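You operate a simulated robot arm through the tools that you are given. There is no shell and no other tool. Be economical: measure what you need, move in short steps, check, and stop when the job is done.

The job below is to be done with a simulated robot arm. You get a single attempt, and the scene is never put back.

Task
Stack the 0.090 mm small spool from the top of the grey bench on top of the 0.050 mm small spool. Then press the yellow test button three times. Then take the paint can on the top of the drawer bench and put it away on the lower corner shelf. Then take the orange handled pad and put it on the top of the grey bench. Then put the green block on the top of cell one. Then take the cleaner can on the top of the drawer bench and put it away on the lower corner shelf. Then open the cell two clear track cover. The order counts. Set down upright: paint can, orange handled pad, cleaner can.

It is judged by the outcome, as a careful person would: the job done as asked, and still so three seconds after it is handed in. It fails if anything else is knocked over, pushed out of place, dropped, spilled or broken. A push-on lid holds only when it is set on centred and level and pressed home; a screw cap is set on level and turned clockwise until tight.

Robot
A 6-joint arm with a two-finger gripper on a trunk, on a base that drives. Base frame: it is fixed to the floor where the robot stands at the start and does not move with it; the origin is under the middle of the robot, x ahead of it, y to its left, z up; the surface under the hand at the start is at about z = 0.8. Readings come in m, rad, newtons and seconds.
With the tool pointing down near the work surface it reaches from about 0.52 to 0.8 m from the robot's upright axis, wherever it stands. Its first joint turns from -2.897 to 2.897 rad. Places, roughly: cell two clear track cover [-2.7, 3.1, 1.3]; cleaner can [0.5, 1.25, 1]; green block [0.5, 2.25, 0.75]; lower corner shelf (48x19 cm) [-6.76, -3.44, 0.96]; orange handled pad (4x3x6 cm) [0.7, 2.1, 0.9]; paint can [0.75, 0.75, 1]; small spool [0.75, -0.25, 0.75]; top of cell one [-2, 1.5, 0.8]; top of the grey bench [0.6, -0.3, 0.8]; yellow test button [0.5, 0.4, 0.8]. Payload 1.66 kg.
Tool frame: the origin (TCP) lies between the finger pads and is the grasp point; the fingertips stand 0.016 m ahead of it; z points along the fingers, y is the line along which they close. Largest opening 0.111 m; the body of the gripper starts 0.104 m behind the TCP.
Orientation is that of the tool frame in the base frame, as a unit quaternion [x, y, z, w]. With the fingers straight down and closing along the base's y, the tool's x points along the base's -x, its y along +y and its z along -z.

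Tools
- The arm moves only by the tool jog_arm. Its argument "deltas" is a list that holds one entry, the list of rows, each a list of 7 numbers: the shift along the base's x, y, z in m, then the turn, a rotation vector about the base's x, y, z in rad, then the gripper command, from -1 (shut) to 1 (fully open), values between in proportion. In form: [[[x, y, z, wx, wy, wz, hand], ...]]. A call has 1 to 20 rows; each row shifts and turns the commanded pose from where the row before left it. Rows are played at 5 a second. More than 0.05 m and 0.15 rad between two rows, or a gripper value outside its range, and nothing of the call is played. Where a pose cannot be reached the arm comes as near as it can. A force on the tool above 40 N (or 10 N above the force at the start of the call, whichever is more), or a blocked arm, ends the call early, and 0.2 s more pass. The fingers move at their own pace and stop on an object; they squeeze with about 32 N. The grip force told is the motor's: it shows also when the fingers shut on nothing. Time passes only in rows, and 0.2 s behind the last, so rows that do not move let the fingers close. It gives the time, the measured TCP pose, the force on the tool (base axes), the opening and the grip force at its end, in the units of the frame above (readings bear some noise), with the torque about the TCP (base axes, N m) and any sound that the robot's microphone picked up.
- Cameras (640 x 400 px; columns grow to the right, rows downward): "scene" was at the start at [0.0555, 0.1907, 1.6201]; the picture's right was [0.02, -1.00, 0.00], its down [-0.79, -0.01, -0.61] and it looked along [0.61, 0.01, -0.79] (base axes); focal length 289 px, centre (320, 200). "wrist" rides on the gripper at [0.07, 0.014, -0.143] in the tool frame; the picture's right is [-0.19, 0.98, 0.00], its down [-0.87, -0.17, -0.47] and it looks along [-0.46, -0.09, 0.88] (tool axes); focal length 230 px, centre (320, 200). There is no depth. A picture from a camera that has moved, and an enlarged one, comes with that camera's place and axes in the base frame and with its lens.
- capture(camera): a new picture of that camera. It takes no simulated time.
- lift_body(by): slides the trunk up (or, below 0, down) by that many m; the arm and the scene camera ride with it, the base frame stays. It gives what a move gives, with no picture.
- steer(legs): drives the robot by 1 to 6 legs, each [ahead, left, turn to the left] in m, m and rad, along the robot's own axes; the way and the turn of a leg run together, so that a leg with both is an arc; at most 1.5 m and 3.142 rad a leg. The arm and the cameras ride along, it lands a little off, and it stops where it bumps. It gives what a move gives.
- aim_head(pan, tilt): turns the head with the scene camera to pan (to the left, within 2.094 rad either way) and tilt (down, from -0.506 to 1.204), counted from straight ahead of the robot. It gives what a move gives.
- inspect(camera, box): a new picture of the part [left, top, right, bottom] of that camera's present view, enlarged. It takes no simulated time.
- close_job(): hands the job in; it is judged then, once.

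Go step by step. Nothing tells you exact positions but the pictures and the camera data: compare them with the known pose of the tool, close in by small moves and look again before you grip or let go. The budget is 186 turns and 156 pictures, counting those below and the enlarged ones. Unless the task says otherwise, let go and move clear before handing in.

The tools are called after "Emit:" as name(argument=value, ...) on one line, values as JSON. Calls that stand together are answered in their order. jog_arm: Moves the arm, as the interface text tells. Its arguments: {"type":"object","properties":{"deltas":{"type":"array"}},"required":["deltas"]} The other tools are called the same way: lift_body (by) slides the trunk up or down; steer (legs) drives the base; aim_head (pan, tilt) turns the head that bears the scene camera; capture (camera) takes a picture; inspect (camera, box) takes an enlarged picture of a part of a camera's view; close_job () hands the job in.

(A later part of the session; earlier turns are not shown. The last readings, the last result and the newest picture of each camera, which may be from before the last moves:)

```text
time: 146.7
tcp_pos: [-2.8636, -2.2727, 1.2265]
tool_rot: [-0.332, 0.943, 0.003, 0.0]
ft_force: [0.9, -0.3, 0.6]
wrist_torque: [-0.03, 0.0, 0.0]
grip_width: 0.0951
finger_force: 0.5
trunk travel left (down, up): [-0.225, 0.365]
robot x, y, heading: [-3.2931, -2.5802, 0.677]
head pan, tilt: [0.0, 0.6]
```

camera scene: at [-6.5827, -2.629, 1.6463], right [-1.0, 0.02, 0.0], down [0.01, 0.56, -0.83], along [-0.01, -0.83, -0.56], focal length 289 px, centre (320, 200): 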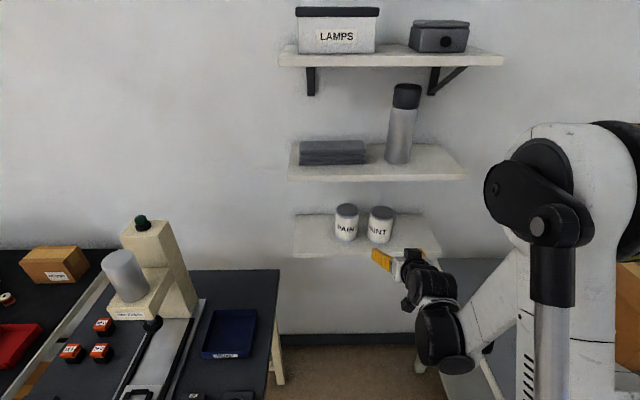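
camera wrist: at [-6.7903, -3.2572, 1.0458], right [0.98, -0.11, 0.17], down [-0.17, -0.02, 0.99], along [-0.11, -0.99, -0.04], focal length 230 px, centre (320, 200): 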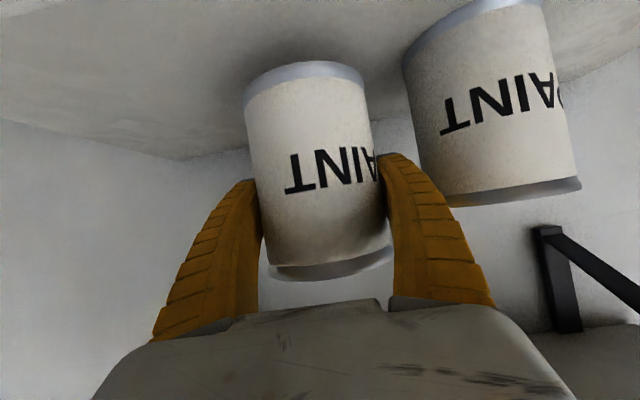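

On track. I drive on toward the lane in front of the drawer bench.

Emit:
steer(legs=[[0, 0, 0.026], [1.2, 0, 0], [1.2, 0, 0], [1.13, 0, 0], [0, 0, 0.868], [1.0, 0, 0]])

Emit:
aim_head(pan=0.0, tilt=0.5)

Emit:
capture(camera="scene")

```text
time: 171.2
tcp_pos: [-0.6437, 1.2703, 1.2266]
tool_rot: [0.715, -0.699, -0.002, 0.001]
ft_force: [-0.5, 0.3, -0.1]
wrist_torque: [-0.03, -0.01, 0.02]
grip_width: 0.0952
finger_force: 0.1
trunk travel left (down, up): [-0.225, 0.365]
robot x, y, heading: [-0.6592, 0.7429, 1.592]
head pan, tilt: [0.0, 0.6]
```

```text
time: 171.8
tcp_pos: [-0.6435, 1.2706, 1.226]
tool_rot: [0.714, -0.7, -0.002, 0.001]
ft_force: [0.3, 0.5, 0.4]
wrist_torque: [0.01, 0.03, 0.04]
grip_width: 0.0953
finger_force: 0.3
trunk travel left (down, up): [-0.225, 0.365]
robot x, y, heading: [-0.6583, 0.7461, 1.597]
head pan, tilt: [0.0, 0.499]
```

```text
85 pictures are left
camera scene: at [-0.8488, 0.8075, 1.6552], right [1.0, 0.02, 0.0], down [0.01, -0.48, -0.88], along [-0.02, 0.88, -0.48], focal length 289 px, centre (320, 200)
```

scene: 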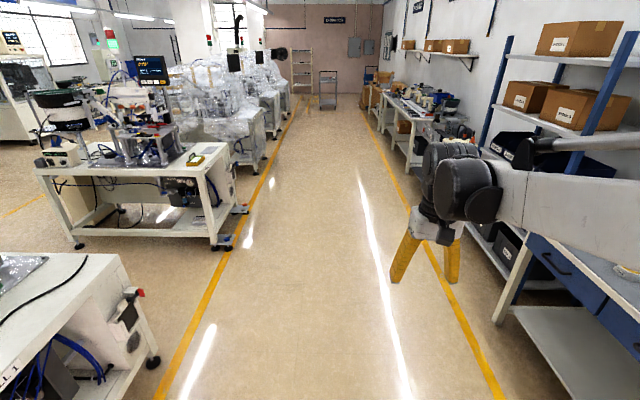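

The lane is clear. I continue to y≈2.15 and turn to face the drawer bench's far part.

Emit:
steer(legs=[[1.4, 0, 0], [0, 0, -1.597], [0.62, 0, 0]])

Emit:
aim_head(pan=0.0, tilt=0.8)

Emit:
capture(camera="scene")

Emit:
capture(camera="wrist")

```text
time: 185.8
tcp_pos: [0.4487, 2.1499, 1.225]
tool_rot: [-0.013, 1.0, 0.001, 0.001]
ft_force: [-0.2, 0.1, -0.7]
wrist_torque: [-0.02, -0.02, -0.02]
grip_width: 0.0951
finger_force: 0.7
trunk travel left (down, up): [-0.225, 0.365]
robot x, y, heading: [-0.0815, 2.1626, 0.028]
head pan, tilt: [0.0, 0.499]
```

```text
time: 186.6
tcp_pos: [0.4483, 2.1498, 1.2273]
tool_rot: [-0.012, 1.0, 0.001, 0.001]
ft_force: [-0.7, 1.2, -0.4]
wrist_torque: [0.02, 0.01, 0.01]
grip_width: 0.0953
finger_force: 1.2
trunk travel left (down, up): [-0.225, 0.365]
robot x, y, heading: [-0.0777, 2.1624, 0.027]
head pan, tilt: [0.0, 0.799]
```

```text
84 pictures are left
camera scene: at [-0.0245, 2.3534, 1.6294], right [0.03, -1.0, 0.0], down [-0.72, -0.02, -0.7], along [0.7, 0.02, -0.72], focal length 289 px, centre (320, 200)
```

scene: 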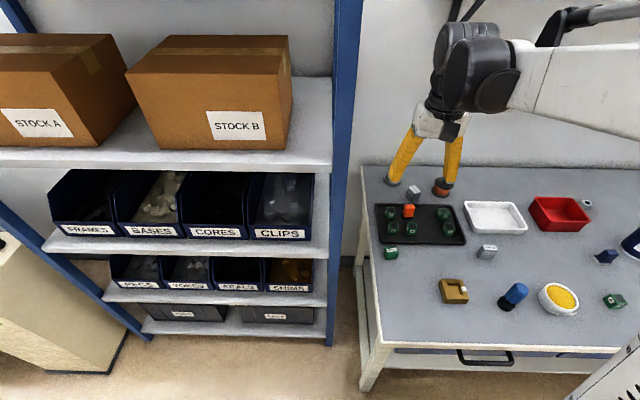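

```text
83 pictures are left
camera wrist: at [0.3788, 2.1608, 1.3686], right [0.17, 0.99, 0.0], down [0.87, -0.15, 0.47], along [0.47, -0.08, -0.88], focal length 230 px, centre (320, 200)
```

wrist: 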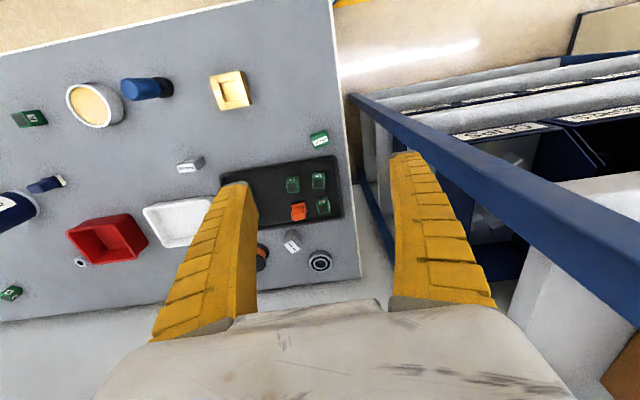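

The orange-handled pad is on the black tray at about [0.662,2.06,0.88]; the lone green block is at [0.497,2.142]. I zoom in for orientation.

Emit:
inspect(camera="scene", box=[365, 175, 485, 265])

Emit:
inspect(camera="wrist", box=[220, 120, 380, 240])

```text
4.44 times, centred on (425, 220) of scene
camera zoom: at [-0.0245, 2.3534, 1.6294], right [0.03, -1.0, 0.0], down [-0.72, -0.02, -0.7], along [0.7, 0.02, -0.72], focal length 1284 px, centre (-147, 111)
```

zoom: 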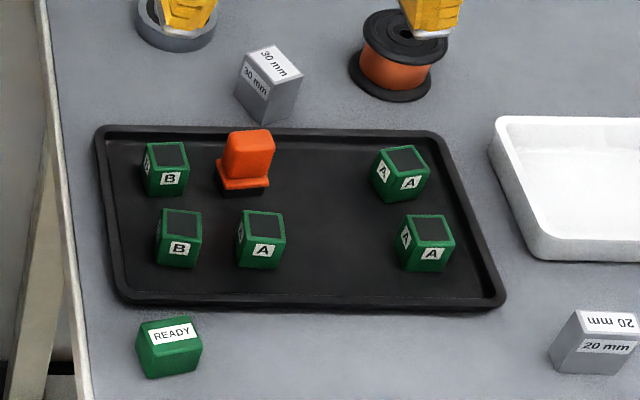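

```text
3.33 times, centred on (300, 180) of wrist
camera zoom: at [0.3788, 2.1608, 1.3686], right [0.17, 0.99, 0.0], down [0.87, -0.15, 0.47], along [0.47, -0.08, -0.88], focal length 767 px, centre (387, 267)
```

zoom: 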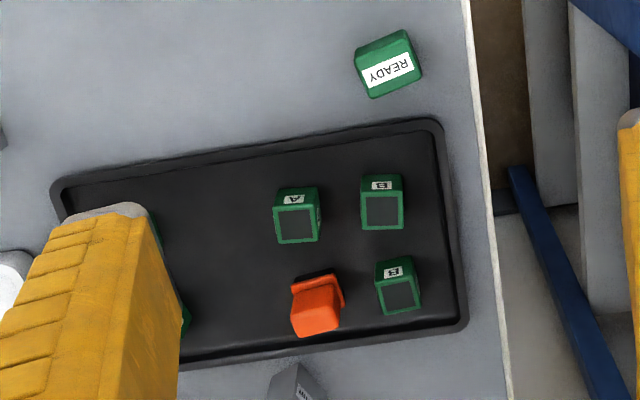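

The lone green block reads READY; the pad's handle top is near [0.654,2.066,0.91]. I move above it with a narrowed opening.

Emit:
jog_arm(deltas=[[[0.041, -0.0168, 0, 0, 0, 0, 0.1], [0.041, -0.0168, 0, 0, 0, 0, 0.1], [0.041, -0.0168, 0, 0, 0, 0, 0.1], [0.041, -0.0168, 0, 0, 0, 0, 0.1], [0.041, -0.0168, 0, 0, 0, -0.027, 0.1], [0, 0, -0.045, 0, 0, 0, 0.1], [0, 0, -0.045, 0, 0, 0, 0.1], [0, 0, -0.045, 0, 0, 0, 0.1], [0, 0, -0.045, 0, 0, 0, 0.1], [0, 0, -0.03, 0, 0, 0, 0.1], [0, 0, 0, 0, 0, 0, 0.1]]])

Emit:
capture(camera="wrist")

Emit:
inspect(camera="scene", box=[365, 155, 485, 245])

```text
time: 188.9
tcp_pos: [0.655, 2.0636, 1.0177]
tool_rot: [0.0, 1.0, 0.002, 0.001]
ft_force: [0.6, 0.5, -0.8]
wrist_torque: [-0.02, 0.01, -0.01]
grip_width: 0.0629
finger_force: 1.0
trunk travel left (down, up): [-0.225, 0.365]
robot x, y, heading: [-0.0816, 2.1626, 0.027]
head pan, tilt: [0.0, 0.799]
```

```text
80 pictures are left
camera wrist: at [0.5848, 2.0775, 1.1595], right [0.19, 0.98, 0.0], down [0.86, -0.17, 0.47], along [0.47, -0.09, -0.88], focal length 230 px, centre (320, 200)
```

wrist: 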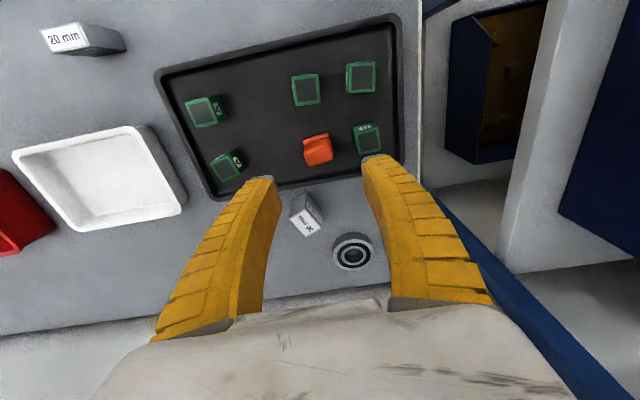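

```text
4.44 times, centred on (425, 200) of scene
camera zoom: at [-0.0248, 2.3534, 1.6293], right [0.03, -1.0, 0.0], down [-0.72, -0.02, -0.7], along [0.7, 0.02, -0.72], focal length 1284 px, centre (-147, 200)
```

zoom: 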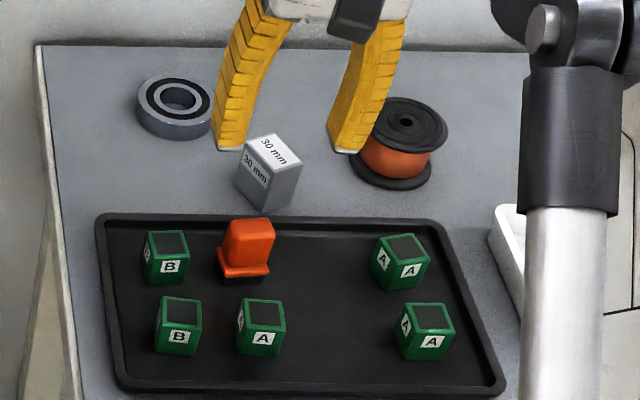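

The handle lies right below the tool. I descend to grasp height.

Emit:
jog_arm(deltas=[[[0, -0.002, -0.045, 0, 0, 0, 0.1], [0, 0, -0.045, 0, 0, 0, 0.1], [0, 0, -0.02, 0, 0, 0, 0.1], [0, 0, 0, 0, 0, 0, 0.1]]])

Emit:
inspect(camera="wrist", box=[220, 100, 420, 250])

Emit:
inspect(camera="scene", box=[365, 165, 465, 240])

```text
time: 189.9
tcp_pos: [0.6532, 2.0623, 0.907]
tool_rot: [0.001, 1.0, 0.001, 0.001]
ft_force: [0.5, -0.5, -0.4]
wrist_torque: [0.0, 0.01, 0.03]
grip_width: 0.0627
finger_force: 1.3
trunk travel left (down, up): [-0.225, 0.365]
robot x, y, heading: [-0.0802, 2.1607, 0.028]
head pan, tilt: [0.0, 0.799]
```

```text
2.67 times, centred on (320, 175) of wrist
camera zoom: at [0.5851, 2.0757, 1.0489], right [0.19, 0.98, 0.0], down [0.86, -0.17, 0.47], along [0.47, -0.09, -0.88], focal length 614 px, centre (320, 267)
```

zoom: 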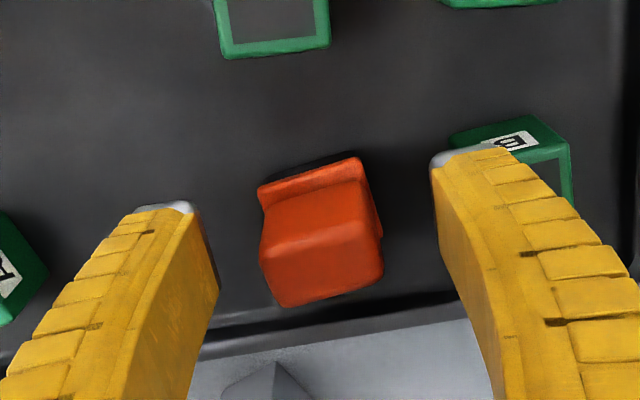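

```text
5.33 times, centred on (415, 202) of scene
camera zoom: at [-0.0246, 2.3534, 1.6293], right [0.03, -1.0, 0.0], down [-0.72, -0.02, -0.7], along [0.7, 0.02, -0.72], focal length 1541 px, centre (-187, 187)
```

zoom: 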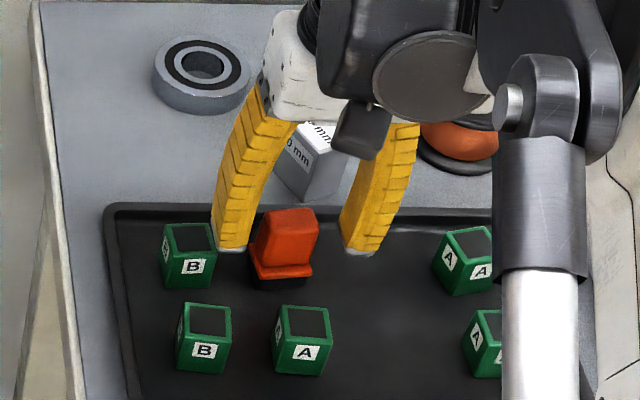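

Centred between the fingers. I go 11 mm lower and close.

Emit:
jog_arm(deltas=[[[0, 0, -0.011, 0, 0, 0, 0.1], [0, 0, 0, 0, 0, 0, 0.1], [0, 0, 0, 0, 0, 0, -1], [0, 0, 0, 0, 0, 0, -1], [0, 0, 0, 0, 0, 0, -1], [0, 0, 0.01, 0, 0, 0, -1], [0, 0, 0.04, 0, 0, 0, -1], [0, 0, 0.05, 0, 0, 0, -1], [0, 0, 0.05, 0, 0, 0, -1], [0, 0, 0.05, 0, 0, 0, -1], [0, 0, 0.05, 0, 0, 0, -1], [0, 0, 0, 0, 0, 0, -1]]])

Emit:
capture(camera="wrist")

Emit:
inspect(camera="scene", box=[365, 75, 565, 225])

```text
time: 192.6
tcp_pos: [0.6525, 2.0622, 1.1458]
tool_rot: [0.001, 1.0, 0.001, 0.001]
ft_force: [0.0, -0.8, 0.2]
wrist_torque: [0.02, 0.01, -0.01]
grip_width: 0.0273
finger_force: 31.9
trunk travel left (down, up): [-0.225, 0.365]
robot x, y, heading: [-0.0814, 2.1615, 0.026]
head pan, tilt: [0.0, 0.799]
```

```text
76 pictures are left
camera wrist: at [0.5841, 2.0755, 1.2881], right [0.19, 0.98, 0.0], down [0.86, -0.17, 0.47], along [0.47, -0.09, -0.88], focal length 230 px, centre (320, 200)
```

wrist: 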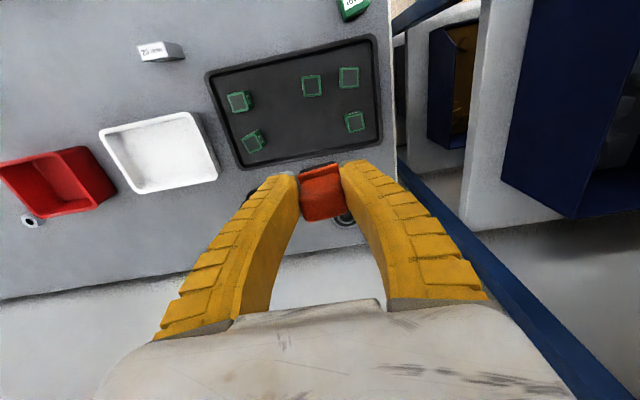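

```text
2.67 times, centred on (465, 150) of scene
camera zoom: at [-0.0242, 2.3533, 1.6292], right [0.03, -1.0, 0.0], down [-0.72, -0.02, -0.7], along [0.7, 0.02, -0.72], focal length 770 px, centre (-67, 333)
```

zoom: 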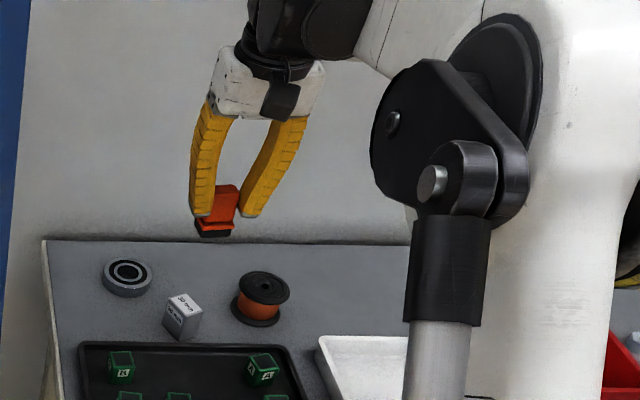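

The pad is held. I retract, back off, strafe right to the grey bench and aim for the free spot behind the test panel near [0.66,0.26].

Emit:
jog_arm(deltas=[[[-0.045, 0, 0.02, 0, 0, 0, -1], [-0.045, 0, 0.02, 0, 0, 0, -1], [-0.045, 0, 0.02, 0, 0, 0, -1], [-0.045, 0.005, 0, 0, 0, 0, -1]]])

Emit:
steer(legs=[[-0.4, 0, 0], [0, 0, -0.026], [0, -1.0, 0], [0, -0.95, 0], [0.44, 0, 0]])

Emit:
aim_head(pan=0.0, tilt=0.85)

Emit:
capture(camera="scene")

```text
time: 193.6
tcp_pos: [0.4729, 2.0661, 1.2074]
tool_rot: [0.001, 1.0, 0.001, 0.002]
ft_force: [-0.9, 0.4, -0.2]
wrist_torque: [0.04, -0.04, 0.02]
grip_width: 0.0274
finger_force: 31.9
trunk travel left (down, up): [-0.225, 0.365]
robot x, y, heading: [-0.0832, 2.1615, 0.027]
head pan, tilt: [0.0, 0.799]
```

```text
time: 207.9
tcp_pos: [0.5197, 0.111, 1.2072]
tool_rot: [0.009, 1.0, 0.002, 0.002]
ft_force: [-0.2, 0.4, 0.2]
wrist_torque: [-0.01, 0.04, 0.0]
grip_width: 0.0271
finger_force: 32.0
trunk travel left (down, up): [-0.225, 0.365]
robot x, y, heading: [-0.0343, 0.2186, 0.012]
head pan, tilt: [0.0, 0.799]
```

```text
time: 208.6
tcp_pos: [0.521, 0.1114, 1.2063]
tool_rot: [0.01, 1.0, 0.002, 0.001]
ft_force: [0.1, 0.2, -1.1]
wrist_torque: [-0.05, 0.02, 0.01]
grip_width: 0.0271
finger_force: 32.1
trunk travel left (down, up): [-0.225, 0.365]
robot x, y, heading: [-0.034, 0.2148, 0.006]
head pan, tilt: [0.0, 0.85]
```

```text
74 pictures are left
camera scene: at [0.0228, 0.4067, 1.6253], right [0.01, -1.0, 0.0], down [-0.75, -0.01, -0.66], along [0.66, 0.01, -0.75], focal length 289 px, centre (320, 200)
```

scene: 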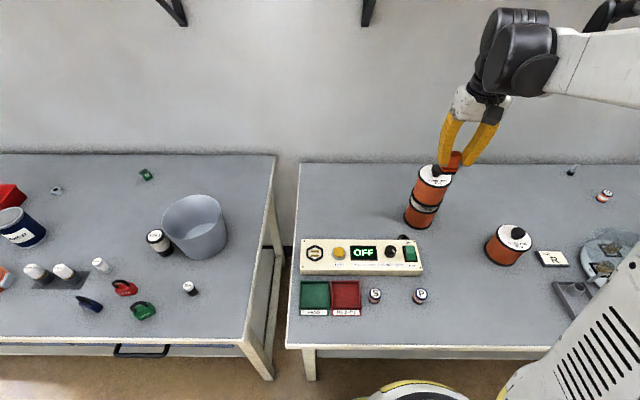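

The stack still stands and the spot behind the panel is free. I move over it and lower.

Emit:
jog_arm(deltas=[[[0.02, 0.034, 0, 0, 0, 0, -1], [0.025, 0.034, 0, 0, 0, 0, -1], [0.025, 0.034, 0, 0, 0, 0, -1], [0.025, 0.034, 0, 0, 0, 0, -1], [0.025, 0.034, 0, 0, 0, 0, -1], [0, 0, -0.045, 0, 0, 0, -1], [0, 0, -0.045, 0, 0, 0, -1], [0, 0, -0.045, 0, 0, 0, -1], [0, 0, -0.045, 0, 0, 0, -1], [0, 0, -0.045, 0, 0, 0, -1], [0, 0, -0.045, 0, 0, 0, -1], [0, 0, -0.045, 0, 0, 0, -1], [0, 0, 0, 0, 0, 0, -1]]])

Emit:
inspect(camera="scene", box=[280, 130, 440, 250])

Emit:
capture(camera="wrist")

```text
time: 211.3
tcp_pos: [0.6425, 0.2801, 0.8916]
tool_rot: [0.01, 1.0, 0.002, 0.001]
ft_force: [-0.1, -0.5, 0.4]
wrist_torque: [-0.03, 0.04, 0.01]
grip_width: 0.0273
finger_force: 31.6
trunk travel left (down, up): [-0.225, 0.365]
robot x, y, heading: [-0.035, 0.2132, 0.006]
head pan, tilt: [0.0, 0.85]
```

```text
3.33 times, centred on (360, 190) of scene
camera zoom: at [0.0227, 0.4067, 1.6253], right [0.01, -1.0, 0.0], down [-0.75, -0.01, -0.66], along [0.66, 0.01, -0.75], focal length 963 px, centre (187, 233)
```

zoom: 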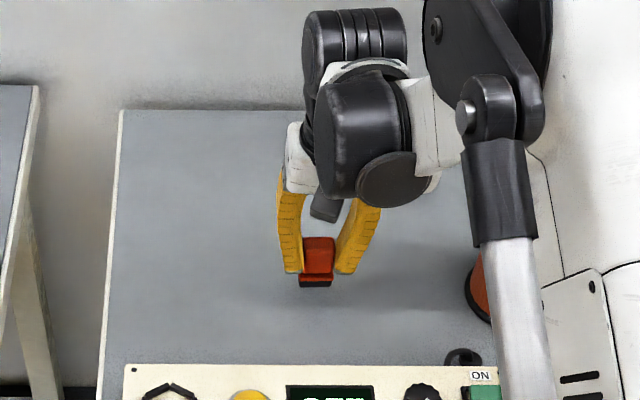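

```text
72 pictures are left
camera wrist: at [0.5729, 0.2949, 1.0335], right [0.21, 0.98, 0.0], down [0.86, -0.19, 0.47], along [0.46, -0.1, -0.88], focal length 230 px, centre (320, 200)
```

wrist: 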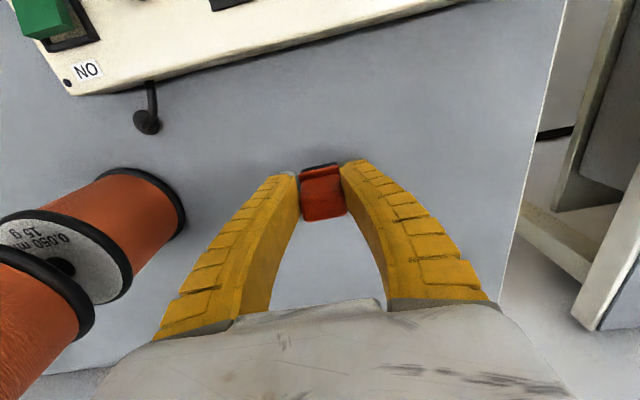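

Still several cm above the bench. I lower with fine steps at the end.

Emit:
jog_arm(deltas=[[[0, 0, -0.015, 0, 0, 0, -1], [0, 0, -0.01, 0, 0, 0, -1], [0, 0, -0.005, 0, 0, 0, -1], [0, 0, -0.005, 0, 0, 0, -1], [0, 0, -0.004, 0, 0, 0, -1], [0, 0, 0, 0, 0, 0, -1]]])

Emit:
inspect(camera="scene", box=[320, 170, 400, 230])

```text
time: 212.8
tcp_pos: [0.6395, 0.2813, 0.8529]
tool_rot: [0.01, 1.0, 0.002, 0.001]
ft_force: [0.0, -0.4, 0.0]
wrist_torque: [0.01, 0.0, 0.0]
grip_width: 0.0273
finger_force: 32.4
trunk travel left (down, up): [-0.225, 0.365]
robot x, y, heading: [-0.0361, 0.2161, 0.004]
head pan, tilt: [0.0, 0.85]
```

```text
6.67 times, centred on (360, 200) of scene
camera zoom: at [0.0228, 0.4067, 1.6253], right [0.01, -1.0, 0.0], down [-0.75, -0.01, -0.66], along [0.66, 0.01, -0.75], focal length 1926 px, centre (53, 200)
```

zoom: 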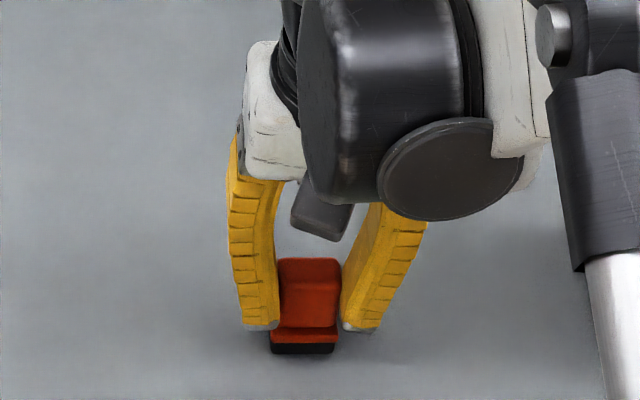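

Emit:
jog_arm(deltas=[[[0, 0, -0.003, 0, 0, 0, -1], [0, 0, -0.003, 0, 0, 0, -1], [0, 0, -0.003, 0, 0, 0, -1], [0, 0, -0.003, 0, 0, 0, -1], [0, 0, 0, 0, 0, 0, -1]]])

```text
time: 213.9
tcp_pos: [0.64, 0.2807, 0.8396]
tool_rot: [0.01, 1.0, 0.001, 0.001]
ft_force: [3.2, 1.0, 24.3]
wrist_torque: [-0.01, -0.15, 0.02]
grip_width: 0.0431
finger_force: 32.3
trunk travel left (down, up): [-0.225, 0.365]
robot x, y, heading: [-0.0358, 0.2178, 0.009]
head pan, tilt: [0.0, 0.85]
```

Contact with the bench; the fingers slid onto the wider base. I ease up and open, then look.

Emit:
jog_arm(deltas=[[[0, 0, 0.003, 0, 0, 0, -1], [0, 0, 0, 0, 0, 0, 0.2], [0, 0, 0, 0, 0, 0, 0.2], [0, 0, 0.02, 0, 0, 0, 0.2], [0, 0, 0.045, 0, 0, 0, 0.2], [0, 0, 0.045, 0, 0, 0, 0.2], [0, 0, 0.045, 0, 0, 0, 0.2], [0, 0, 0.045, 0, 0, 0, 0.2], [0, 0, 0.045, 0, 0, 0, 0.2], [0, 0, 0.045, 0, 0, 0, 0.2]]])

Emit:
inspect(camera="scene", box=[320, 150, 480, 250])

```text
time: 216.2
tcp_pos: [0.6407, 0.2805, 1.1364]
tool_rot: [0.009, 1.0, 0.001, 0.002]
ft_force: [-1.4, -0.1, -0.8]
wrist_torque: [0.01, 0.02, 0.0]
grip_width: 0.0683
finger_force: 1.1
trunk travel left (down, up): [-0.225, 0.365]
robot x, y, heading: [-0.0328, 0.218, 0.012]
head pan, tilt: [0.0, 0.85]
```

```text
4.00 times, centred on (400, 200) of scene
camera zoom: at [0.0222, 0.4065, 1.6253], right [0.01, -1.0, 0.0], down [-0.75, -0.01, -0.66], along [0.66, 0.01, -0.75], focal length 1156 px, centre (0, 200)
```

zoom: 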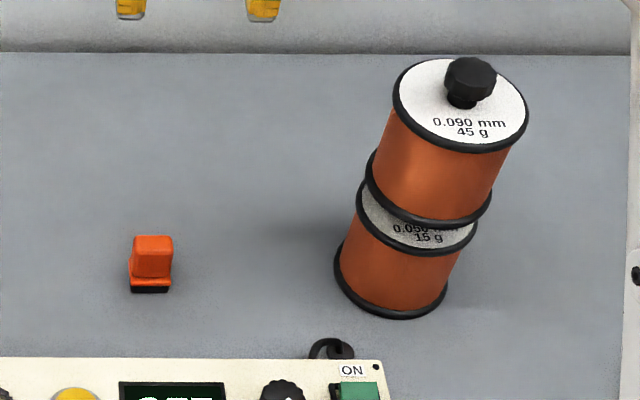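

The pad stands upright on the grey bench. Next the green READY block at about [0.497,2.142]: I retract, back off and strafe left to it.

Emit:
jog_arm(deltas=[[[-0.04, -0.015, 0.02, 0, 0, 0, 0], [-0.04, -0.015, 0.02, 0, 0, 0, 0], [-0.04, -0.015, 0.02, 0, 0, 0, 0], [-0.03, -0.015, 0.02, 0, 0, -0.015, 0]]])

Emit:
steer(legs=[[-0.4, 0, 0], [0, 0, -0.01], [0, 0.95, 0], [0, 0.92, 0], [0.36, 0, 0]])

Emit:
capture(camera="scene")

Emit:
capture(camera="wrist")

```text
time: 217.2
tcp_pos: [0.4889, 0.2205, 1.215]
tool_rot: [0.017, 1.0, 0.001, 0.002]
ft_force: [-0.1, -0.1, 0.6]
wrist_torque: [0.03, -0.03, 0.0]
grip_width: 0.0576
finger_force: 1.3
trunk travel left (down, up): [-0.225, 0.365]
robot x, y, heading: [-0.0333, 0.217, 0.004]
head pan, tilt: [0.0, 0.85]
```

```text
time: 230.8
tcp_pos: [0.4414, 2.0571, 1.2141]
tool_rot: [0.022, 1.0, 0.002, 0.001]
ft_force: [0.7, 0.0, -0.4]
wrist_torque: [0.01, 0.03, 0.0]
grip_width: 0.0579
finger_force: 1.7
trunk travel left (down, up): [-0.225, 0.365]
robot x, y, heading: [-0.0832, 2.0577, -0.003]
head pan, tilt: [0.0, 0.85]
```

```text
69 pictures are left
camera scene: at [-0.0229, 2.2481, 1.6252], right [0.0, -1.0, 0.0], down [-0.75, 0.0, -0.66], along [0.66, 0.0, -0.75], focal length 289 px, centre (320, 200)
```

scene: 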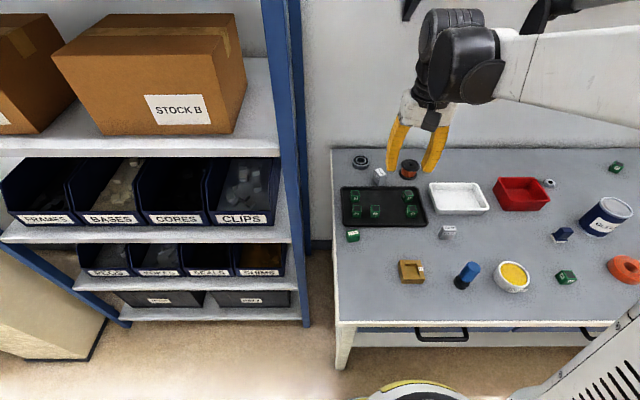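

```text
68 pictures are left
camera wrist: at [0.3738, 2.073, 1.3556], right [0.23, 0.97, 0.0], down [0.86, -0.21, 0.47], along [0.46, -0.11, -0.88], focal length 230 px, centre (320, 200)
```

wrist: 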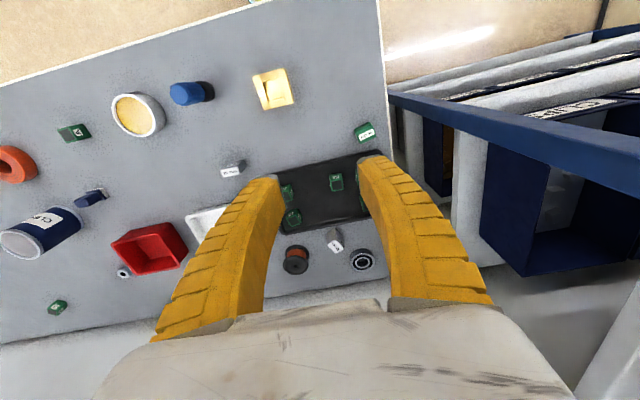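

The block is at about [0.495,2.143], yawed ~10°. I move above it, rotating the gripper to match.

Emit:
jog_arm(deltas=[[[0.018, 0.028, -0.03, 0, 0, 0.07, 0.3], [0.018, 0.028, -0.03, 0, 0, 0.07, 0.3], [0.018, 0.03, -0.03, 0, 0, 0.07, 0.3], [0, 0, -0.045, 0, 0, 0, 0.3], [0, 0, -0.045, 0, 0, 0, 0.3], [0, 0, -0.04, 0, 0, 0, 0.3], [0, 0, 0, 0, 0, 0, 0.3]]])

Emit:
capture(camera="wrist")

Emit:
inspect(camera="scene", box=[320, 190, 400, 250])

```text
time: 232.4
tcp_pos: [0.4953, 2.141, 0.9943]
tool_rot: [-0.082, 0.997, 0.002, 0.0]
ft_force: [0.0, -0.5, -0.6]
wrist_torque: [0.0, 0.01, 0.0]
grip_width: 0.0738
finger_force: 1.0
trunk travel left (down, up): [-0.225, 0.365]
robot x, y, heading: [-0.0843, 2.0584, -0.002]
head pan, tilt: [0.0, 0.85]
```

```text
67 pictures are left
camera wrist: at [0.4234, 2.1419, 1.1364], right [0.03, 1.0, 0.0], down [0.88, -0.02, 0.47], along [0.47, -0.01, -0.88], focal length 230 px, centre (320, 200)
```

wrist: 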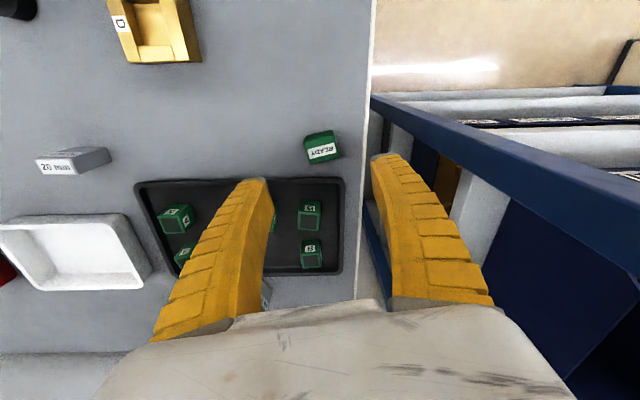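

```text
6.67 times, centred on (360, 220) of scene
camera zoom: at [-0.0241, 2.248, 1.6253], right [0.0, -1.0, 0.0], down [-0.75, 0.0, -0.66], along [0.66, 0.0, -0.75], focal length 1926 px, centre (53, 67)
```

zoom: 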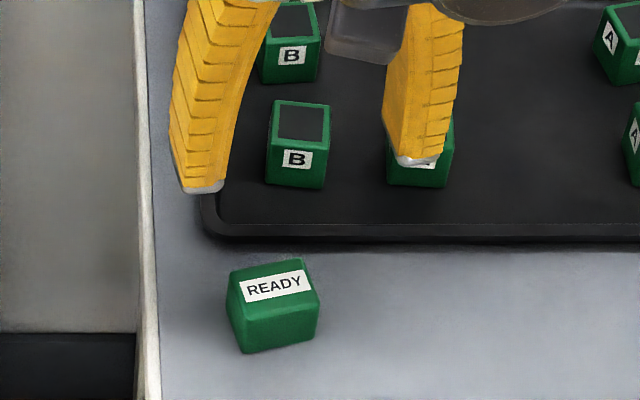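

Directly above it. I descend and grip, then lift.

Emit:
jog_arm(deltas=[[[0, 0, -0.045, 0, 0, 0.05, 0.3], [0, 0, -0.045, 0, 0, 0, 0.3], [0, 0, -0.03, 0, 0, 0, 0.3], [0, 0, -0.004, 0, 0, 0, 0.3], [0, 0, 0, 0, 0, 0, -1], [0, 0, 0, 0, 0, 0, -1], [0, 0, 0, 0, 0, 0, -1], [0, 0, 0, 0, 0, 0, -1]]])

Emit:
inspect(camera="wrist", box=[220, 100, 420, 250])

```text
time: 234.2
tcp_pos: [0.4945, 2.1413, 0.8703]
tool_rot: [-0.107, 0.994, 0.001, 0.0]
ft_force: [1.1, 0.0, 11.3]
wrist_torque: [0.03, -0.07, 0.03]
grip_width: 0.0333
finger_force: 31.9
trunk travel left (down, up): [-0.225, 0.365]
robot x, y, heading: [-0.0856, 2.0582, -0.002]
head pan, tilt: [0.0, 0.85]
```

```text
2.67 times, centred on (320, 175) of wrist
camera zoom: at [0.4243, 2.14, 1.0128], right [-0.02, 1.0, 0.0], down [0.88, 0.02, 0.47], along [0.47, 0.01, -0.88], focal length 614 px, centre (320, 267)
```

zoom: 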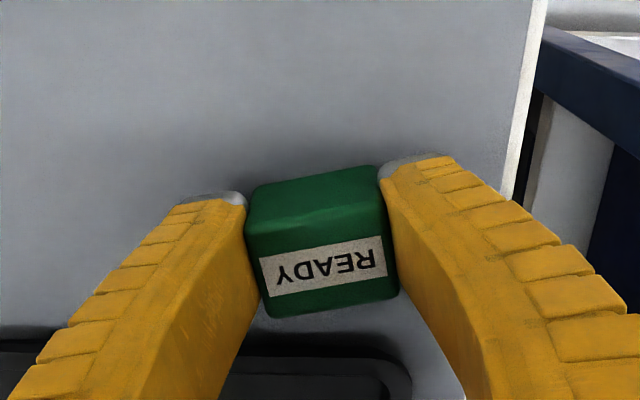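

Gripped (0.033 wide). I lift, retract, back into the lane and turn to face cell one.

Emit:
jog_arm(deltas=[[[0, 0, 0.03, 0, 0, 0, -1], [0, 0, 0.045, 0, 0, 0, -1], [0, 0, 0.045, 0, 0, 0, -1], [0, 0, 0.045, 0, 0, 0, -1], [0, 0, 0.045, 0, 0, 0, -1], [0, 0, 0.045, 0, 0, 0, -1], [0, 0, 0.045, 0, 0, 0, -1], [0.0, -0.04, 0, 0, 0, 0, -1], [0, -0.04, 0, 0, 0, 0, -1], [0, 0, 0, 0, 0, 0, -1]]])

Emit:
steer(legs=[[-0.6, 0, 0], [0, 0, 3.14], [0, 0.5, 0]])

Emit:
aim_head(pan=0.0, tilt=0.6)

Emit:
capture(camera="scene")

Emit:
capture(camera="wrist")

```text
time: 236.4
tcp_pos: [0.497, 2.0615, 1.1711]
tool_rot: [-0.108, 0.994, 0.001, 0.0]
ft_force: [0.1, 0.2, 0.0]
wrist_torque: [0.0, 0.01, 0.01]
grip_width: 0.032
finger_force: 32.5
trunk travel left (down, up): [-0.225, 0.365]
robot x, y, heading: [-0.0806, 2.0607, -0.006]
head pan, tilt: [0.0, 0.85]
```

```text
time: 249.6
tcp_pos: [-1.291, 1.5925, 1.1701]
tool_rot: [0.997, 0.079, -0.001, 0.001]
ft_force: [-0.7, -0.3, -0.8]
wrist_torque: [0.01, -0.01, 0.01]
grip_width: 0.0324
finger_force: 31.8
trunk travel left (down, up): [-0.225, 0.365]
robot x, y, heading: [-0.7108, 1.5646, 3.086]
head pan, tilt: [0.0, 0.85]
```

```text
time: 250.4
tcp_pos: [-1.29, 1.592, 1.1694]
tool_rot: [0.997, 0.08, -0.002, 0.001]
ft_force: [0.5, 0.1, 0.7]
wrist_torque: [0.01, 0.03, -0.03]
grip_width: 0.0319
finger_force: 32.0
trunk travel left (down, up): [-0.225, 0.365]
robot x, y, heading: [-0.7125, 1.5647, 3.087]
head pan, tilt: [0.0, 0.6]
```

```text
64 pictures are left
camera scene: at [-0.79, 1.3777, 1.6461], right [0.06, 1.0, 0.0], down [0.56, -0.03, -0.82], along [-0.82, 0.05, -0.57], focal length 289 px, centre (320, 200)
```

scene: 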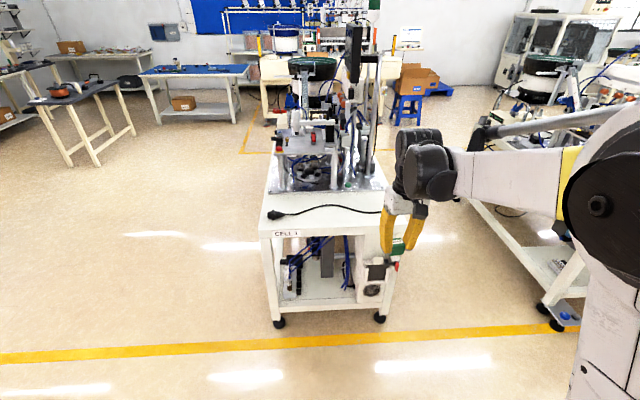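

```text
63 pictures are left
camera wrist: at [-1.2181, 1.5906, 1.3114], right [-0.03, -1.0, 0.0], down [-0.88, 0.03, 0.47], along [-0.47, 0.01, -0.88], focal length 230 px, centre (320, 200)
```

wrist: 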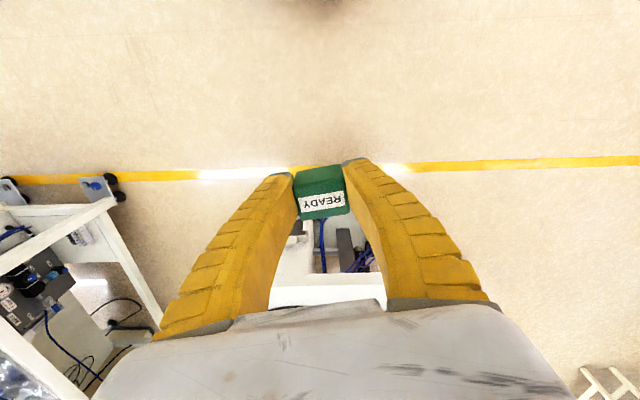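

Cell one's table is ahead with a free white strip at its front and a cable across it. I zoom in.

Emit:
inspect(camera="scene", box=[250, 150, 410, 250])

```text
4.00 times, centred on (330, 200) of scene
camera zoom: at [-0.79, 1.3777, 1.6461], right [0.06, 1.0, 0.0], down [0.56, -0.03, -0.82], along [-0.82, 0.05, -0.57], focal length 1156 px, centre (280, 200)
```

zoom: 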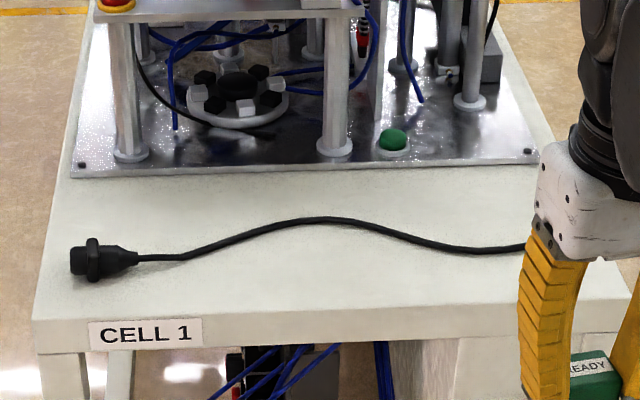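

I'll set the block at about [-1.85,1.50] between the front edge and the cable. I drive 0.45 m closer and move over it.

Emit:
steer(legs=[[0.45, 0, 0.05]])

Emit:
capture(camera="scene")

Emit:
capture(camera="wrist")

```text
time: 253.1
tcp_pos: [-1.7412, 1.5775, 1.1694]
tool_rot: [0.994, 0.105, 0.0, 0.002]
ft_force: [-1.1, -0.7, -0.1]
wrist_torque: [0.0, -0.02, 0.0]
grip_width: 0.0318
finger_force: 31.5
trunk travel left (down, up): [-0.225, 0.365]
robot x, y, heading: [-1.1601, 1.5779, 3.14]
head pan, tilt: [0.0, 0.6]
```

```text
61 pictures are left
camera scene: at [-1.2303, 1.3881, 1.6461], right [0.01, 1.0, 0.0], down [0.57, 0.0, -0.82], along [-0.82, 0.0, -0.57], focal length 289 px, centre (320, 200)
```

scene: 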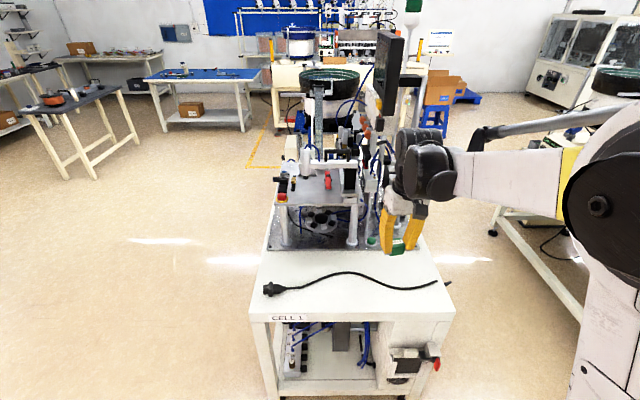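

```text
60 pictures are left
camera wrist: at [-1.6685, 1.5787, 1.3112], right [0.02, -1.0, 0.0], down [-0.88, -0.02, 0.47], along [-0.47, -0.01, -0.88], focal length 230 px, centre (320, 200)
```

wrist: 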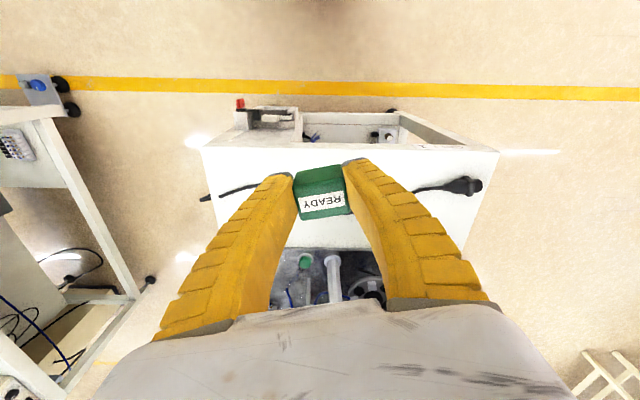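

The tabletop front edge is at x≈−1.82, z≈0.745, the cable at x≈−2.02. I target [−1.89,1.52] and lower part way.

Emit:
jog_arm(deltas=[[[-0.04, -0.015, 0, 0, 0, 0, -1], [-0.04, -0.015, 0, 0, 0, 0, -1], [-0.035, -0.015, 0, 0, 0, 0, -1], [-0.033, -0.012, 0, 0, 0, 0, -1], [0, 0, -0.045, 0, 0, 0, -1], [0, 0, -0.045, 0, 0, 0, -1], [0, 0, -0.045, 0, 0, 0, -1], [0, 0, -0.045, 0, 0, 0, -1], [0, 0, -0.045, 0, 0, 0, -1], [0, 0, -0.045, 0, 0, 0, -1], [0, 0, 0, 0, 0, 0, -1]]])

Emit:
capture(camera="scene")

Emit:
capture(camera="wrist")

```text
time: 255.5
tcp_pos: [-1.8891, 1.5203, 0.8998]
tool_rot: [0.995, 0.104, 0.0, 0.001]
ft_force: [0.5, 0.5, -0.1]
wrist_torque: [-0.03, -0.04, 0.0]
grip_width: 0.032
finger_force: 32.1
trunk travel left (down, up): [-0.225, 0.365]
robot x, y, heading: [-1.164, 1.5766, 3.141]
head pan, tilt: [0.0, 0.6]
```

```text
59 pictures are left
camera scene: at [-1.2294, 1.3881, 1.6462], right [0.01, 1.0, 0.0], down [0.56, 0.0, -0.83], along [-0.83, 0.0, -0.56], focal length 289 px, centre (320, 200)
```

scene: 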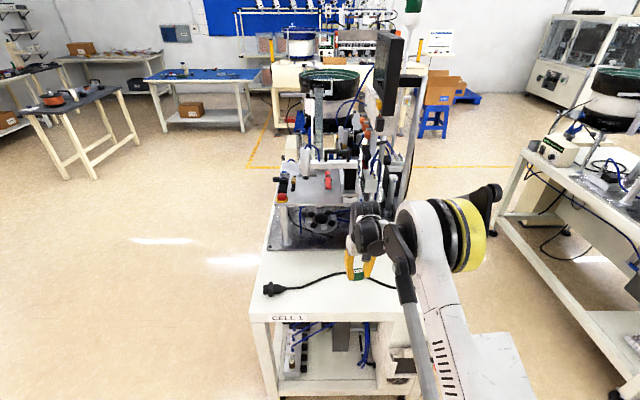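

```text
58 pictures are left
camera wrist: at [-1.8169, 1.5223, 1.042], right [0.02, -1.0, 0.0], down [-0.88, -0.02, 0.47], along [-0.47, -0.01, -0.88], focal length 230 px, centre (320, 200)
```

wrist: 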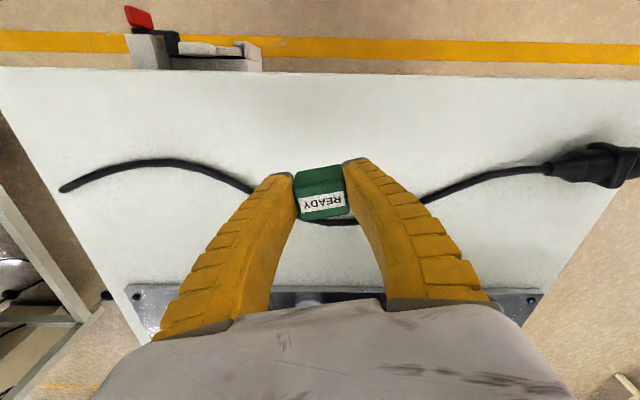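

The spot is midway between the edge and the cable. I lower to the table in fine steps.

Emit:
jog_arm(deltas=[[[0, 0, -0.04, 0, 0, 0, -1], [0, 0, -0.04, 0, 0, 0, -1], [0, 0, -0.02, 0, 0, 0, -1], [0, 0, -0.008, 0, 0, 0, -1], [0, 0, -0.006, 0, 0, 0, -1], [0, 0, -0.005, 0, 0, 0, -1], [0, 0, 0, 0, 0, 0, -1]]])

Emit:
inspect(camera="scene", box=[320, 240, 420, 315])

```text
time: 257.1
tcp_pos: [-1.8887, 1.5199, 0.7828]
tool_rot: [0.994, 0.105, -0.002, 0.001]
ft_force: [-10.0, 5.9, 35.0]
wrist_torque: [-0.2, -0.03, -0.05]
grip_width: 0.0594
finger_force: 31.9
trunk travel left (down, up): [-0.225, 0.365]
robot x, y, heading: [-1.1624, 1.5798, 3.135]
head pan, tilt: [0.0, 0.6]
```

```text
5.33 times, centred on (370, 278) of scene
camera zoom: at [-1.2268, 1.3891, 1.6466], right [0.01, 1.0, 0.0], down [0.56, 0.0, -0.83], along [-0.83, 0.0, -0.56], focal length 1541 px, centre (53, -213)
```

zoom: 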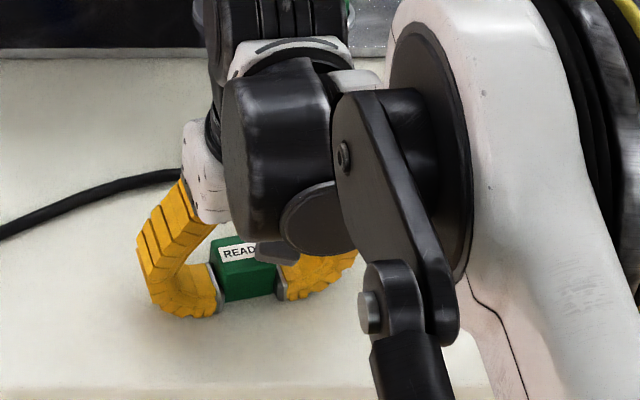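

The table was higher than judged and the compliant fingers have flexed. I back up gently, then open.

Emit:
jog_arm(deltas=[[[0, 0, 0.006, 0, 0, 0, -1], [0, 0, 0.006, 0, 0, 0, -1], [0, 0, 0.006, 0, 0, 0, -1], [0, 0, 0, 0, 0, 0, -1]]])

Emit:
inspect(camera="scene", box=[320, 240, 420, 315])

```text
time: 258.1
tcp_pos: [-1.8873, 1.5201, 0.7997]
tool_rot: [0.994, 0.105, -0.002, 0.003]
ft_force: [-2.4, 3.2, 23.7]
wrist_torque: [-0.02, 0.04, -0.05]
grip_width: 0.0548
finger_force: 32.8
trunk travel left (down, up): [-0.225, 0.365]
robot x, y, heading: [-1.1607, 1.5779, 3.133]
head pan, tilt: [0.0, 0.6]
```

```text
5.33 times, centred on (370, 278) of scene
camera zoom: at [-1.2271, 1.3885, 1.6464], right [0.01, 1.0, 0.0], down [0.56, 0.0, -0.83], along [-0.83, 0.0, -0.56], focal length 1541 px, centre (53, -213)
```

zoom: 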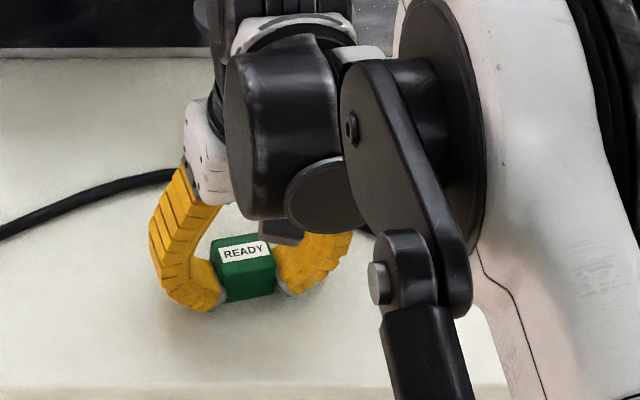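

Emit:
jog_arm(deltas=[[[0, 0, 0.006, 0, 0, 0, -1], [0, 0, 0.005, 0, 0, 0, -1], [0, 0, 0, 0, 0, 0, -1]]])

Emit:
inspect(camera="scene", box=[320, 240, 420, 315])

```text
time: 258.9
tcp_pos: [-1.8876, 1.5198, 0.812]
tool_rot: [0.994, 0.105, -0.001, 0.001]
ft_force: [5.7, 0.3, 25.2]
wrist_torque: [0.03, -0.06, -0.02]
grip_width: 0.0459
finger_force: 31.9
trunk travel left (down, up): [-0.225, 0.365]
robot x, y, heading: [-1.1613, 1.5815, 3.129]
head pan, tilt: [0.0, 0.6]
```

```text
5.33 times, centred on (370, 278) of scene
camera zoom: at [-1.2261, 1.3883, 1.6464], right [0.01, 1.0, 0.0], down [0.56, 0.0, -0.83], along [-0.83, 0.0, -0.56], focal length 1541 px, centre (53, -213)
```

zoom: 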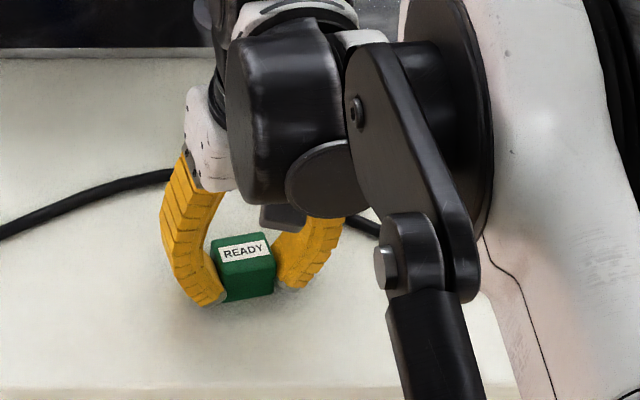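

Still some flex; a bit more up, then I open and rise.

Emit:
jog_arm(deltas=[[[0, 0, 0.005, 0, 0, 0, -1], [0, 0, 0.004, 0, 0, 0, -1], [0, 0, 0.003, 0, 0, 0, -1], [0, 0, 0, 0, 0, 0, -1]]])

Emit:
inspect(camera="scene", box=[320, 240, 420, 315])

```text
time: 259.9
tcp_pos: [-1.8876, 1.5208, 0.8209]
tool_rot: [0.995, 0.105, -0.001, 0.001]
ft_force: [-0.5, -0.1, -0.3]
wrist_torque: [0.0, -0.06, 0.0]
grip_width: 0.0317
finger_force: 32.1
trunk travel left (down, up): [-0.225, 0.365]
robot x, y, heading: [-1.1642, 1.5779, 3.131]
head pan, tilt: [0.0, 0.6]
```

```text
5.33 times, centred on (370, 278) of scene
camera zoom: at [-1.2296, 1.3881, 1.6461], right [0.01, 1.0, 0.0], down [0.56, 0.0, -0.83], along [-0.83, 0.0, -0.56], focal length 1541 px, centre (53, -213)
```

zoom: 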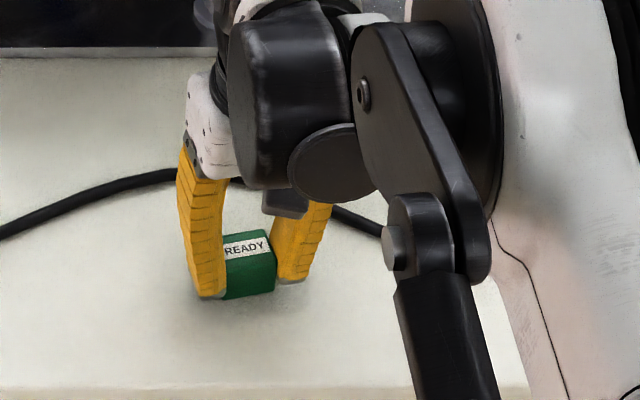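

Emit:
jog_arm(deltas=[[[0, 0, -0.003, 0, 0, 0, -1], [0, 0, 0, 0, 0, 0, 0.3], [0, 0, 0, 0, 0, 0, 0.3], [0, 0, 0.02, 0, 0, 0, 0.3], [0, 0, 0.045, 0, 0, 0, 0.3], [0, 0, 0.045, 0, 0, 0, 0.3], [0, 0, 0.045, 0, 0, 0, 0.3], [0, 0, 0.045, 0, 0, 0, 0.3], [0, 0, 0.045, 0, 0, 0, 0.3], [0, 0, 0.045, 0, 0, 0, 0.3], [0.04, 0, 0.02, 0, 0, 0, 0.3], [0.04, 0, 0.02, 0, 0, 0, 0.3], [0.04, 0, 0, 0, 0, 0, 0.3], [0.04, 0, 0, 0, 0, 0, 0.3]]])

Emit:
inspect(camera="scene", box=[240, 220, 460, 360])

```text
time: 262.9
tcp_pos: [-1.7252, 1.5197, 1.1496]
tool_rot: [0.994, 0.105, -0.001, 0.001]
ft_force: [-0.2, 0.1, 0.7]
wrist_torque: [-0.02, 0.0, 0.0]
grip_width: 0.0738
finger_force: 0.9
trunk travel left (down, up): [-0.225, 0.365]
robot x, y, heading: [-1.16, 1.582, 3.137]
head pan, tilt: [0.0, 0.6]
```

```text
2.86 times, centred on (350, 290) of scene
camera zoom: at [-1.2282, 1.3882, 1.6463], right [0.01, 1.0, 0.0], down [0.56, 0.0, -0.83], along [-0.83, 0.0, -0.56], focal length 826 px, centre (234, -57)
```

zoom: 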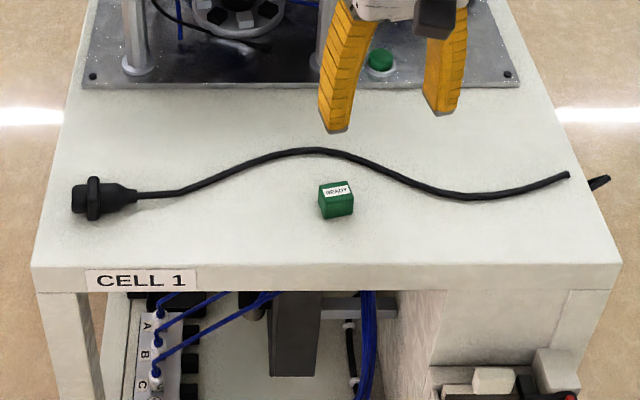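

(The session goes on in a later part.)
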